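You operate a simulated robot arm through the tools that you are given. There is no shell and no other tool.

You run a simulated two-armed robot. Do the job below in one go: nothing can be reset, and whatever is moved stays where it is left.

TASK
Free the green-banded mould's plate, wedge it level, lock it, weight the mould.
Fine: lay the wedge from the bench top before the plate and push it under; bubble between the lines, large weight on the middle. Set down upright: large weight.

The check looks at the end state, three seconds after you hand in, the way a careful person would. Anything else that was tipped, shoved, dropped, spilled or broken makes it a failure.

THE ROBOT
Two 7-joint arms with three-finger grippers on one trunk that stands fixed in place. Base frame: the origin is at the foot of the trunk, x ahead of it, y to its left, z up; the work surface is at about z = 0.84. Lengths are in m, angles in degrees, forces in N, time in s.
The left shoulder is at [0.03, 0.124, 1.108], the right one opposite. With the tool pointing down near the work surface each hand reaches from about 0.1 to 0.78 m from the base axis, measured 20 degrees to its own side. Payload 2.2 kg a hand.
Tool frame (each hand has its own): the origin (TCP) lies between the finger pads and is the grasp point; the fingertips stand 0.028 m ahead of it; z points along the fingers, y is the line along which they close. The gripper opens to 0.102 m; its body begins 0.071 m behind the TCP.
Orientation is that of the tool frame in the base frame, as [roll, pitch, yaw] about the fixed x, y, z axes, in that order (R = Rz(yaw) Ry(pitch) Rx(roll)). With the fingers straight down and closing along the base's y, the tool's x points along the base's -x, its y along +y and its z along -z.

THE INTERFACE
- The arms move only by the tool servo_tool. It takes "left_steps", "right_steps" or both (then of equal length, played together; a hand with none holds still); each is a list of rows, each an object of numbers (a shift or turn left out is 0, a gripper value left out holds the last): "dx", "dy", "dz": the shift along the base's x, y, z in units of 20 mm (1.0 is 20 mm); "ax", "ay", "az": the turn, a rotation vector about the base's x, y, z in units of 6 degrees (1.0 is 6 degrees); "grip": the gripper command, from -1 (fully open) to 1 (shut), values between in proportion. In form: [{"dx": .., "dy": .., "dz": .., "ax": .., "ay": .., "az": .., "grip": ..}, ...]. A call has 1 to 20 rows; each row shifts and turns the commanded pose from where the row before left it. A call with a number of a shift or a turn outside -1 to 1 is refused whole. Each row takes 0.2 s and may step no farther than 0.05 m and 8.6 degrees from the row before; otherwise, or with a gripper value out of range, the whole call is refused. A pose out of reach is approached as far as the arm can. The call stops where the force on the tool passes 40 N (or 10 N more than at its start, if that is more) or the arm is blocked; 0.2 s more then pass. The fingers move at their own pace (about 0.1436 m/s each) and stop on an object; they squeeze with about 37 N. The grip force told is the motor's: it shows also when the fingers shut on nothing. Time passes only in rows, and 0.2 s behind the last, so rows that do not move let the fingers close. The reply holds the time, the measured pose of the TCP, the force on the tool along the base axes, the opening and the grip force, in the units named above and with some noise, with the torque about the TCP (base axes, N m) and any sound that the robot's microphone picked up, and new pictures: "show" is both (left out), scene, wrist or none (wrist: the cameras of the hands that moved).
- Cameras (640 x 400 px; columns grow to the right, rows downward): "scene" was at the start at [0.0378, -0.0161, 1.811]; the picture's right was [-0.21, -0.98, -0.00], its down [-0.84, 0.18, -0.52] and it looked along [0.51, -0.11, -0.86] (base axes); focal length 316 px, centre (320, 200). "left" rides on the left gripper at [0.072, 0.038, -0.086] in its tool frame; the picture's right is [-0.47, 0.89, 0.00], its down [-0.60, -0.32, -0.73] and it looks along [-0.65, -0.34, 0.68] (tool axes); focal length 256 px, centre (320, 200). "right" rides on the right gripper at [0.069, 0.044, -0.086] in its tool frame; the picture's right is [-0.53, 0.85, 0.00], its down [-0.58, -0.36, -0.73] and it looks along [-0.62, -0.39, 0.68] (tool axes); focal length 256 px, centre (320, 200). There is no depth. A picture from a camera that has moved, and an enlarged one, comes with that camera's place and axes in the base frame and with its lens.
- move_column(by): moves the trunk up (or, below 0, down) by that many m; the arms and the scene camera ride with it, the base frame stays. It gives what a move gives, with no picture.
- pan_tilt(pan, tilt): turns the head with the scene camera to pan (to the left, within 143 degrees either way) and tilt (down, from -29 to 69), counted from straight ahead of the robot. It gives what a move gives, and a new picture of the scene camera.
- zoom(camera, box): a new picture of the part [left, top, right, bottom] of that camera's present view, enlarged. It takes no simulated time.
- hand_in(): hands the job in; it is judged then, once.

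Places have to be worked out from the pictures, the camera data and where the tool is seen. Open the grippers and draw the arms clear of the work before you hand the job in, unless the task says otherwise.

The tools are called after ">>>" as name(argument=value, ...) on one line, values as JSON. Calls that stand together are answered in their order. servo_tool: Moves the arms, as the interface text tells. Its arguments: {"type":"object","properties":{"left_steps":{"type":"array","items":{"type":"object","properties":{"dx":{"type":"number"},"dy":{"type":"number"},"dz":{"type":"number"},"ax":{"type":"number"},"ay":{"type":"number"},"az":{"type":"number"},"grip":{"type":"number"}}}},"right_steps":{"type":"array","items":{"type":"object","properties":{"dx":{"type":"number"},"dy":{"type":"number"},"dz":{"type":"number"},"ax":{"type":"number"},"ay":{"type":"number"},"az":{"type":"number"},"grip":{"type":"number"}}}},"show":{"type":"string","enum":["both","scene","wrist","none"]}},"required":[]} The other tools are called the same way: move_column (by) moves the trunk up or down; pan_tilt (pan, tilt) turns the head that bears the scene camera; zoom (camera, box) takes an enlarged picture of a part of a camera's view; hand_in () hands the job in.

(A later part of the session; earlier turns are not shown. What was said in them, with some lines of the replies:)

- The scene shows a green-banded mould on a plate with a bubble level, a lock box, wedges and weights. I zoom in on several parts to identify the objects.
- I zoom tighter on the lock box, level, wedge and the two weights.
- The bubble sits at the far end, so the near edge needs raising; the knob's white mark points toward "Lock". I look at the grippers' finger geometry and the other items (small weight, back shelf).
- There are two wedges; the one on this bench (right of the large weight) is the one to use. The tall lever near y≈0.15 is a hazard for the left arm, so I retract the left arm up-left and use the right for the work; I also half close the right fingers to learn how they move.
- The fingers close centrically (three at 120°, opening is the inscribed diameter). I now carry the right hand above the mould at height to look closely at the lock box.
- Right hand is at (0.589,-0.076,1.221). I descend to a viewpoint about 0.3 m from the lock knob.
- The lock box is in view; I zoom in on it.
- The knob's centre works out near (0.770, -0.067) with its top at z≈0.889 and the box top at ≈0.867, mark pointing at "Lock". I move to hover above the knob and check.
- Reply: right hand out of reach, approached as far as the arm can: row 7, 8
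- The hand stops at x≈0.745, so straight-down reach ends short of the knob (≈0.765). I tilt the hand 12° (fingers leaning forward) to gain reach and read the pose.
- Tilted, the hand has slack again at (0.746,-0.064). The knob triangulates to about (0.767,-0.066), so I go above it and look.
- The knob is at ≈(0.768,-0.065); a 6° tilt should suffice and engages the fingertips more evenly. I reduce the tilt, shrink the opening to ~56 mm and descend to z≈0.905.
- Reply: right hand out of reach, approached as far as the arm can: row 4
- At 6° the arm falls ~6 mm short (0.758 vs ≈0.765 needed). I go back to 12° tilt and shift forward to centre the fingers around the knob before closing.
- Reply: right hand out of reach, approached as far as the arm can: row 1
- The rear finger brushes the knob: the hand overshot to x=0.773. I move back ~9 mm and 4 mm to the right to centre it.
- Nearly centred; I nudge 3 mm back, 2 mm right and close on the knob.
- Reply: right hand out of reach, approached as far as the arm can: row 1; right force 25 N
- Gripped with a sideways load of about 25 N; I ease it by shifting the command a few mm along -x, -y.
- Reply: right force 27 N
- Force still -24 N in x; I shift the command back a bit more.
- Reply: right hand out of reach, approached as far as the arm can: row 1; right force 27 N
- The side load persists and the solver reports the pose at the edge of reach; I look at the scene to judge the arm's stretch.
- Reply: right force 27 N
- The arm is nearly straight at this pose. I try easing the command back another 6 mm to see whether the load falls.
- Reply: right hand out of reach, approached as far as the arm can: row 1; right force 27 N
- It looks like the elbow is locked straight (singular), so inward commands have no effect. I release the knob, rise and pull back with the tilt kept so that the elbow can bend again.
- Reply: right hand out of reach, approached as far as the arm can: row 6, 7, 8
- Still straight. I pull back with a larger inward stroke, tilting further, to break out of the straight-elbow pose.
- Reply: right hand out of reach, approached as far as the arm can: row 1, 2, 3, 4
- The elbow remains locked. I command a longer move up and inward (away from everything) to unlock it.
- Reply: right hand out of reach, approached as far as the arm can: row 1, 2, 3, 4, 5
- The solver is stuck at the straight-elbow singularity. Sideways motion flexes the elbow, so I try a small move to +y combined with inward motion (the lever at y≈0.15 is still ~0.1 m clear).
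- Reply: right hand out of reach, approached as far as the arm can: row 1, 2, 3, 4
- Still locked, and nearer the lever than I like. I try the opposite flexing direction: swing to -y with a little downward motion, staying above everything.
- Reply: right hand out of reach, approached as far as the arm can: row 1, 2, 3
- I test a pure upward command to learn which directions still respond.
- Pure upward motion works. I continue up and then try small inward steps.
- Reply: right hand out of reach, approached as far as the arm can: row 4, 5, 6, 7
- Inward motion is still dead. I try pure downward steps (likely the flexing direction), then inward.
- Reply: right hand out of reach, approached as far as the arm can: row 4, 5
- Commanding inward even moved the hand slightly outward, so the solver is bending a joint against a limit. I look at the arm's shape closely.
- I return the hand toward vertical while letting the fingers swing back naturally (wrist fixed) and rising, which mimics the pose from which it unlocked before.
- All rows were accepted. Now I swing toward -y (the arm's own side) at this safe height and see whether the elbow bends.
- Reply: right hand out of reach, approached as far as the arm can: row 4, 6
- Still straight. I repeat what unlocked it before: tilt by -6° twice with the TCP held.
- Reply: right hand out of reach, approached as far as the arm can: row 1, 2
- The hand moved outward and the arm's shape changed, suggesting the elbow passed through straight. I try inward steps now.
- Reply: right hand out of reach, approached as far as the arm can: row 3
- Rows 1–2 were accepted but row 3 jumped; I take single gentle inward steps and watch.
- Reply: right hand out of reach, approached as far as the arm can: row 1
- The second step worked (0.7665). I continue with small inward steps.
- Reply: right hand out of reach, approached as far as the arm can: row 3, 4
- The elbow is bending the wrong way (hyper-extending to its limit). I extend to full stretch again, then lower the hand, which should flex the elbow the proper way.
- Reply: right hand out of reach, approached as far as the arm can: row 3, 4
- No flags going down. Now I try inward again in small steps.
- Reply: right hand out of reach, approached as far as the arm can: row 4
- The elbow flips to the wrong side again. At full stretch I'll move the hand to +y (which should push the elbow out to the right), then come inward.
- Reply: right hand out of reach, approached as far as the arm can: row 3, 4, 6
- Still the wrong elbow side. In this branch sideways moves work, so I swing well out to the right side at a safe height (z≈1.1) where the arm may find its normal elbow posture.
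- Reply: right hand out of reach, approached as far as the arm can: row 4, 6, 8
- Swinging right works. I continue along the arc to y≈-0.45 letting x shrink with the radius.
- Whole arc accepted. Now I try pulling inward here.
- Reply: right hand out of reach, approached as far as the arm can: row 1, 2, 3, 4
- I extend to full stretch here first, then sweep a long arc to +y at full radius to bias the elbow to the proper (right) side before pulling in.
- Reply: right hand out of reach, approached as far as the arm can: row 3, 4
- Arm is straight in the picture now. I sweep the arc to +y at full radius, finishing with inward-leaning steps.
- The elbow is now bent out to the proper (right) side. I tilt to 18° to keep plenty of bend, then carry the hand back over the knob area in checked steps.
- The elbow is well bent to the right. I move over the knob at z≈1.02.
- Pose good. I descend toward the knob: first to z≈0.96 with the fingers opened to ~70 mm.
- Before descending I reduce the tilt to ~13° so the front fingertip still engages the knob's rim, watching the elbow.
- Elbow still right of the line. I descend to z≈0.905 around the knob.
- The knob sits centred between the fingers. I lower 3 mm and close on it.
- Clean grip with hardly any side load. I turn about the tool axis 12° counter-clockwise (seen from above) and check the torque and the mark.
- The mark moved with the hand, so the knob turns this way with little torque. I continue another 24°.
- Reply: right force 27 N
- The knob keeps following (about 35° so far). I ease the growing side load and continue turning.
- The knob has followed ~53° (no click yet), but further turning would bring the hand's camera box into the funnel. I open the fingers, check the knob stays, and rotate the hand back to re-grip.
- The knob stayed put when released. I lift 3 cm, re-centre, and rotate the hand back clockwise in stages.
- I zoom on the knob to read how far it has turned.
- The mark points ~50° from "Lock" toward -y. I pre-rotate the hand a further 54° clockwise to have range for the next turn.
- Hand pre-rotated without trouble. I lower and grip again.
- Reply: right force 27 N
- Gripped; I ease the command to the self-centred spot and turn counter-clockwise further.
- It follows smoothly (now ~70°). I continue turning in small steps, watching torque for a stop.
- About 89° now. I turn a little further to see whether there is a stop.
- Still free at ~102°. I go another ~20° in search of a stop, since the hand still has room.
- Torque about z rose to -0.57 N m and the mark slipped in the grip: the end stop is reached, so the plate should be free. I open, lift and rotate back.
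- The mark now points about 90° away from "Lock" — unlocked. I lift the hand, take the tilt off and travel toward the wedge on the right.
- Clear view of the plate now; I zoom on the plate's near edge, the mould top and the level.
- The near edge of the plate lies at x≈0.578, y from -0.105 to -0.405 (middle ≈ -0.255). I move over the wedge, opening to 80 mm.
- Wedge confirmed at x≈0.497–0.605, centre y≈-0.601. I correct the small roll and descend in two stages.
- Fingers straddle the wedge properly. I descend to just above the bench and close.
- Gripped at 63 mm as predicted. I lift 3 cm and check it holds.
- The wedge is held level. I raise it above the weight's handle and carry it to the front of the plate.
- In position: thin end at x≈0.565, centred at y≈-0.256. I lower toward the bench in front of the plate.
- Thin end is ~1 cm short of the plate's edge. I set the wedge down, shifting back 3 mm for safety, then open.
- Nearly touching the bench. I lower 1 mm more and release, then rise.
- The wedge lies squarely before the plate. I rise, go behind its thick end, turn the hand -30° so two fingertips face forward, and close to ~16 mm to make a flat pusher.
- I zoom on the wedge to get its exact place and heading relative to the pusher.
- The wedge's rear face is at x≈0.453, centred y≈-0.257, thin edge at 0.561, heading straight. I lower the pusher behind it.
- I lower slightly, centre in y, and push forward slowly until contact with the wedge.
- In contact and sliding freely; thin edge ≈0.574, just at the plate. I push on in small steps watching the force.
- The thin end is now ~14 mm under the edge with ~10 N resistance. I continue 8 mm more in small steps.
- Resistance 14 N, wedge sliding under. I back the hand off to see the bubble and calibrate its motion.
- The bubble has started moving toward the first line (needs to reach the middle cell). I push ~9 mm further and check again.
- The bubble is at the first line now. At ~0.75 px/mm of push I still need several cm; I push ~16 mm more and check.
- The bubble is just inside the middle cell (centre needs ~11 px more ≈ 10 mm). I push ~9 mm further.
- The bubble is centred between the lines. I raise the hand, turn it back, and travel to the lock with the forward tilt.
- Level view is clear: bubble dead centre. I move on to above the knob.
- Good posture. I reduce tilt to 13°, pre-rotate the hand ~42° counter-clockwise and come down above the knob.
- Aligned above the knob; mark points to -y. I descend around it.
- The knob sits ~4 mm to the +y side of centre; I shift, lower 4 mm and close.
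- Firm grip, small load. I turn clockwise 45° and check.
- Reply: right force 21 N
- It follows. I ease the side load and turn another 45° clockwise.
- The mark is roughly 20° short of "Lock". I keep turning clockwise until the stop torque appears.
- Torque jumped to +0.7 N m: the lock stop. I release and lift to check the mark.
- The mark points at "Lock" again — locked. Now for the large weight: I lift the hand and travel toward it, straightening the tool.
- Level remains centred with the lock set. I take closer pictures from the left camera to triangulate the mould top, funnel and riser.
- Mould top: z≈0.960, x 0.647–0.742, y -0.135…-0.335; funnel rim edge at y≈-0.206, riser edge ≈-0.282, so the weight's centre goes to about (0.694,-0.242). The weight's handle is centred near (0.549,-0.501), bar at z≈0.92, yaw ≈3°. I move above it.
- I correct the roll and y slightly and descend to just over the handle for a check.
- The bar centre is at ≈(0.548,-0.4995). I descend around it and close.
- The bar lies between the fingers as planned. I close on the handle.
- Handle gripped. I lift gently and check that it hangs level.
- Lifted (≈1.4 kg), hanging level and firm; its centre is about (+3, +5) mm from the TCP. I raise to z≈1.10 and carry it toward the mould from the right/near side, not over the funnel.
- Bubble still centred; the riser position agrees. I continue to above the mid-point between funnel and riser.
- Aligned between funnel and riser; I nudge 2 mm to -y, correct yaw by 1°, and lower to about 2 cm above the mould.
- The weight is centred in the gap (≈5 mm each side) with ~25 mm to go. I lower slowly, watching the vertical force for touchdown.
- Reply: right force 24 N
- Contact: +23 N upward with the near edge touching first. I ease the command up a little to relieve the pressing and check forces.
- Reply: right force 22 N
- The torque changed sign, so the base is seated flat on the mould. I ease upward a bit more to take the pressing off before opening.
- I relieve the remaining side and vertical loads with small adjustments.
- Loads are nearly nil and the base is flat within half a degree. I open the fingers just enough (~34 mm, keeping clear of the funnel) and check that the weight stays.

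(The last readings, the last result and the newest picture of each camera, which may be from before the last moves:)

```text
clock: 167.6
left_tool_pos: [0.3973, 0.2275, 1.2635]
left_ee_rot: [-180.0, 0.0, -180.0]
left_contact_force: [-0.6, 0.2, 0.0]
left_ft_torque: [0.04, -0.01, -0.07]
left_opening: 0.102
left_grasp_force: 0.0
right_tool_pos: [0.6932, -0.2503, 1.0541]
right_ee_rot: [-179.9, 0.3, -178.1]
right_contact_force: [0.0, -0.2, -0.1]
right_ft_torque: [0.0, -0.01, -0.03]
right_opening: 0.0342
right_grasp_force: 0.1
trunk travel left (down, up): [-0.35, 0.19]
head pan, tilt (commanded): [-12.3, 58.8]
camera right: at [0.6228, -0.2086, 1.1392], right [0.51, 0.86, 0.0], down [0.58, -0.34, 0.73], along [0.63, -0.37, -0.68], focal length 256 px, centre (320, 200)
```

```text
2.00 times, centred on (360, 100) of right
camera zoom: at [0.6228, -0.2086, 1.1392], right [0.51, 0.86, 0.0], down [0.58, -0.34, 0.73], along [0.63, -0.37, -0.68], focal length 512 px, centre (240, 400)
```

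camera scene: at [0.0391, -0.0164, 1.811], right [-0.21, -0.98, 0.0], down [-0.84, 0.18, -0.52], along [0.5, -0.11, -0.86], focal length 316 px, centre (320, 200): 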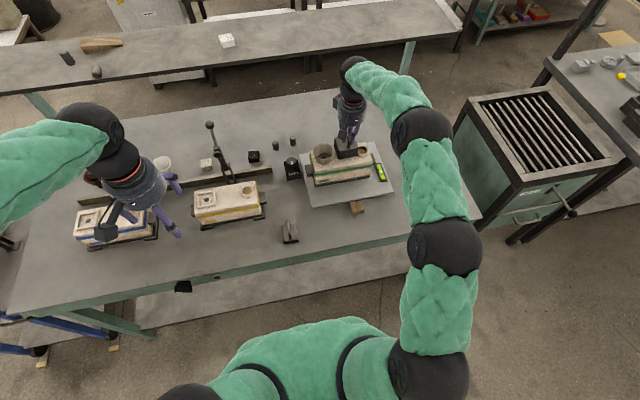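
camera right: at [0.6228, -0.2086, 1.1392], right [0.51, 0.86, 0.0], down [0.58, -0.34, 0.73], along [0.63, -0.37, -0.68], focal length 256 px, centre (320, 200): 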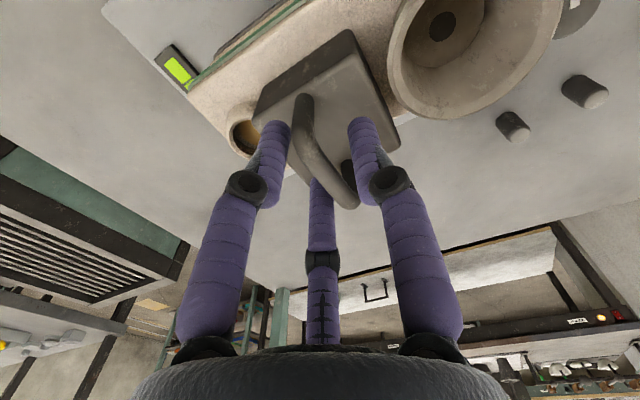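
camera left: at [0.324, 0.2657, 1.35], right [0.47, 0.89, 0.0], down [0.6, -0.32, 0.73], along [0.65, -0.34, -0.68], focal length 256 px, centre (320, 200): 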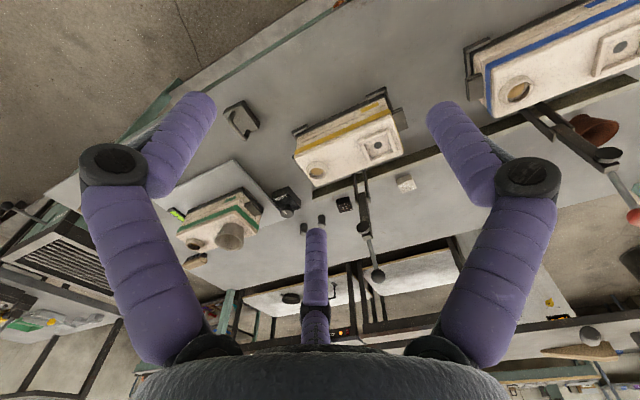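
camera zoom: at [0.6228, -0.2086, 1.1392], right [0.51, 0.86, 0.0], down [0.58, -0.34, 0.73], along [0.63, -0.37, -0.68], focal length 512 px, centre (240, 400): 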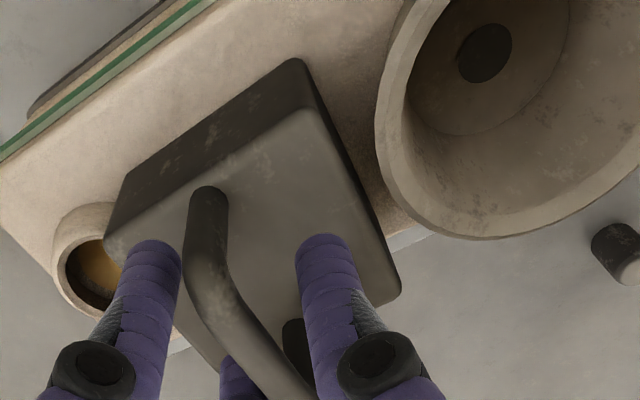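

The weight stands on its own. I lift the hand straight up off the handle and inspect.

>>> servo_tool(right_steps=[{"dz": 0.3}, {"dz": 0.5}, {"dz": 0.7}, {"dz": 0.8}, {"dz": 0.8}, {"dz": 0.4}, {}], show="both")

>>> zoom(camera="scene", box=[305, 130, 385, 190])

>>> zoom(camera="left", box=[170, 195, 270, 270])

>>> zoom(camera="right", box=[180, 0, 500, 200])

```text
clock: 169.2
left_tool_pos: [0.3979, 0.2253, 1.2631]
left_ee_rot: [180.0, 0.0, -180.0]
left_contact_force: [0.3, 0.0, 0.6]
left_ft_torque: [-0.02, 0.01, -0.02]
left_opening: 0.1021
left_grasp_force: 0.0
right_tool_pos: [0.693, -0.251, 1.1238]
right_ee_rot: [-179.9, 0.3, -178.2]
right_contact_force: [-0.3, -0.5, -0.5]
right_ft_torque: [0.02, -0.01, -0.02]
right_opening: 0.0339
right_grasp_force: 0.1
trunk travel left (down, up): [-0.35, 0.19]
head pan, tilt (commanded): [-12.3, 58.8]
camera scene: at [0.0378, -0.016, 1.811], right [-0.21, -0.98, 0.0], down [-0.84, 0.18, -0.52], along [0.51, -0.11, -0.86], focal length 316 px, centre (320, 200)
camera right: at [0.6232, -0.2088, 1.2093], right [0.51, 0.86, 0.0], down [0.59, -0.34, 0.73], along [0.63, -0.37, -0.68], focal length 256 px, centre (320, 200)
```

scene: 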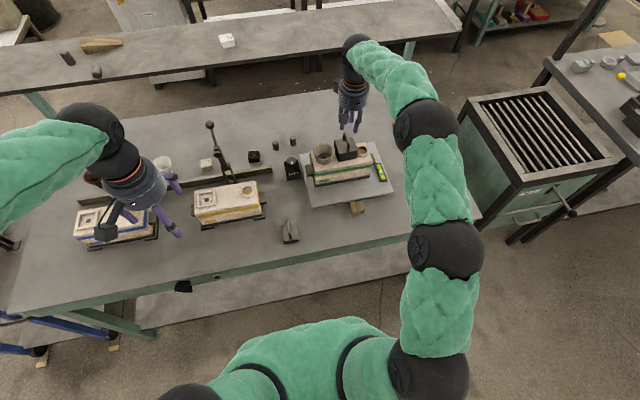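
right: 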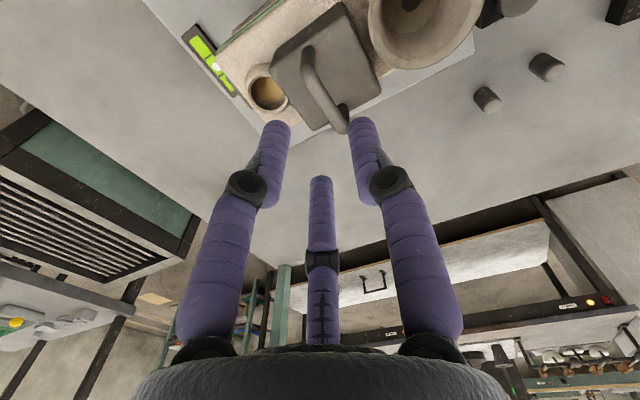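

```text
6.67 times, centred on (345, 160) of scene
camera zoom: at [0.0378, -0.016, 1.811], right [-0.21, -0.98, 0.0], down [-0.84, 0.18, -0.52], along [0.51, -0.11, -0.86], focal length 2108 px, centre (153, 467)
```

zoom: 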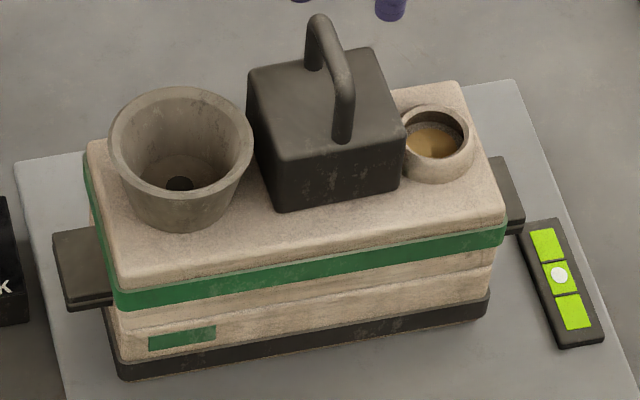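

```text
5.33 times, centred on (220, 232) of left
camera zoom: at [0.3249, 0.2652, 1.3498], right [0.47, 0.89, 0.0], down [0.6, -0.32, 0.73], along [0.65, -0.34, -0.68], focal length 1365 px, centre (853, 27)
```

zoom: 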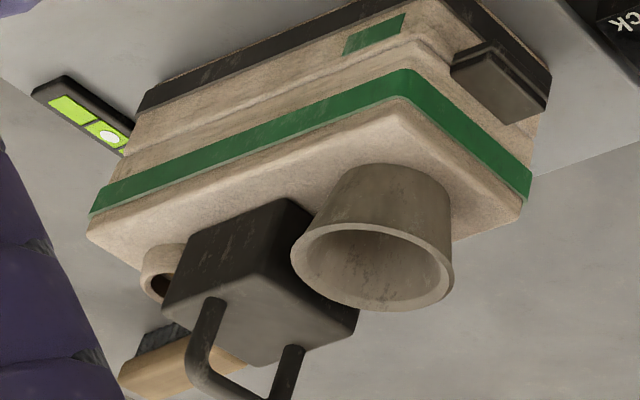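

```text
2.00 times, centred on (340, 100) of right
camera zoom: at [0.6232, -0.2088, 1.2093], right [0.51, 0.86, 0.0], down [0.59, -0.34, 0.73], along [0.63, -0.37, -0.68], focal length 512 px, centre (280, 400)
```

zoom: 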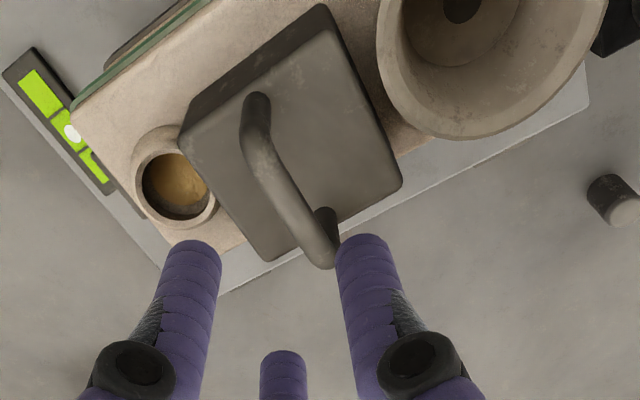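

The weight stands upright on the middle between funnel and riser, the bubble is still centred, and the lock mark points at "Lock". I withdraw the right arm up and away to its starting area and open the gripper.

>>> servo_tool(right_steps=[{"dz": 0.6}, {"dz": 0.6, "dx": -0.3}, {"dz": 0.5, "dx": -0.7, "dy": -0.3}, {"dz": 0.4, "dx": -0.8, "dy": -0.6}, {"dz": 0.3, "dx": -0.8, "dy": -0.7}, {"dz": 0.3, "dx": -0.8, "dy": -0.7}, {"dz": 0.3, "dx": -0.8, "dy": -0.7}, {"dz": 0.3, "dx": -0.8, "dy": -0.7}, {"dz": 0.3, "dx": -0.8, "dy": -0.7}, {"dz": 0.3, "dx": -0.8, "dy": -0.7}, {"dz": 0.2, "dx": -0.8, "dy": -0.7, "grip": -0.3}, {"dz": 0.2, "dx": -0.8, "dy": -0.7, "grip": -0.6}, {"dx": -0.8, "dy": -0.7, "grip": -1}, {"dx": -0.8, "dy": -0.8, "grip": -1}, {"dx": -0.8, "dy": -0.8, "grip": -1}, {"dx": -0.8, "dy": -0.8, "grip": -1}, {"dx": -0.6, "dy": -0.8, "grip": -1}, {"grip": -1}], show="scene")

>>> zoom(camera="scene", box=[295, 130, 400, 215])

>>> zoom(camera="scene", box=[360, 150, 400, 190])

>>> zoom(camera="scene", box=[265, 135, 325, 190])

```text
clock: 173.0
left_tool_pos: [0.3985, 0.2279, 1.2629]
left_ee_rot: [180.0, 0.1, 180.0]
left_contact_force: [0.4, 0.0, -0.1]
left_ft_torque: [-0.02, 0.0, 0.02]
left_opening: 0.1019
left_grasp_force: 0.0
right_tool_pos: [0.4528, -0.458, 1.2088]
right_ee_rot: [-179.9, 0.3, -178.1]
right_contact_force: [0.2, -0.1, -0.2]
right_ft_torque: [-0.03, 0.0, -0.02]
right_opening: 0.102
right_grasp_force: 0.1
trunk travel left (down, up): [-0.35, 0.19]
head pan, tilt (commanded): [-12.3, 58.8]
camera scene: at [0.038, -0.0156, 1.811], right [-0.21, -0.98, 0.0], down [-0.84, 0.18, -0.52], along [0.51, -0.11, -0.86], focal length 316 px, centre (320, 200)
```

scene: 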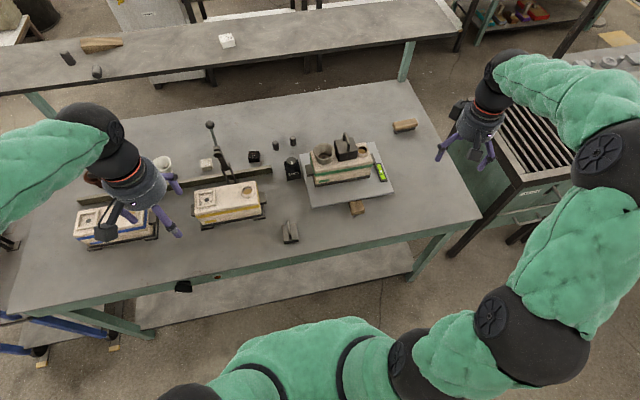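

```text
4.71 times, centred on (348, 172) of scene
camera zoom: at [0.038, -0.0156, 1.811], right [-0.21, -0.98, 0.0], down [-0.84, 0.18, -0.52], along [0.51, -0.11, -0.86], focal length 1488 px, centre (191, 329)
```

zoom: 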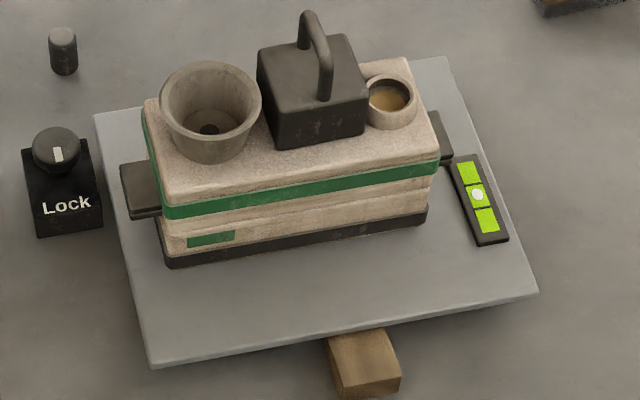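

```text
10.00 times, centred on (380, 170) of scene
camera zoom: at [0.038, -0.0156, 1.811], right [-0.21, -0.98, 0.0], down [-0.84, 0.18, -0.52], along [0.51, -0.11, -0.86], focal length 3162 px, centre (-280, 500)
```

zoom: 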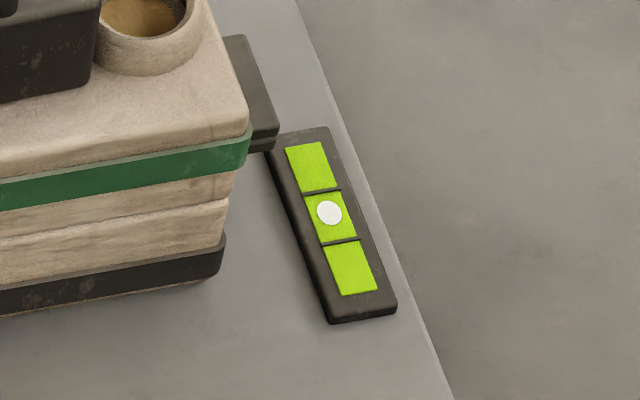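

```text
7.27 times, centred on (295, 162) of scene
camera zoom: at [0.038, -0.0156, 1.811], right [-0.21, -0.98, 0.0], down [-0.84, 0.18, -0.52], along [0.51, -0.11, -0.86], focal length 2300 px, centre (502, 473)
```

zoom: 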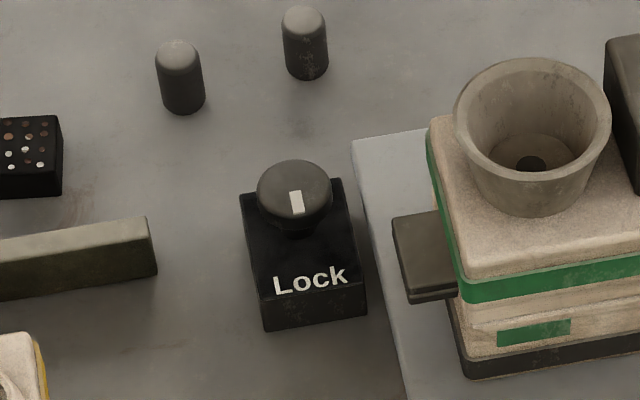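

Everything checks out: the mark is on "Lock", the bubble is between the lines, the wedge is under the near edge, and the large weight stands upright on the middle of the mould. Both grippers are open and clear, and nothing else has moved, so I hand in.

>>> hand_in()

```text
The job is handed in.
```

I handed the job in with every step done. The result of the check has not come back.

- **Plate freed:** I turned the lock knob about 90° away from "Lock" until it hit its stop.
- **Levelled:** I laid the wedge from the bench top in front of the plate and pushed it under the near edge. The bubble is centred between the lines and stayed there after the weight went on.
- **Locked:** I turned the knob back until it reached its stop, and its mark points at "Lock" again.
- **Weighted:** The large weight stands upright on the mould, midway between the funnel and the riser. I judge that to be about 8 mm off the mould's exact centre.

The last pictures show nothing else moved or tipped. Both grippers are open and both arms are clear of the work.
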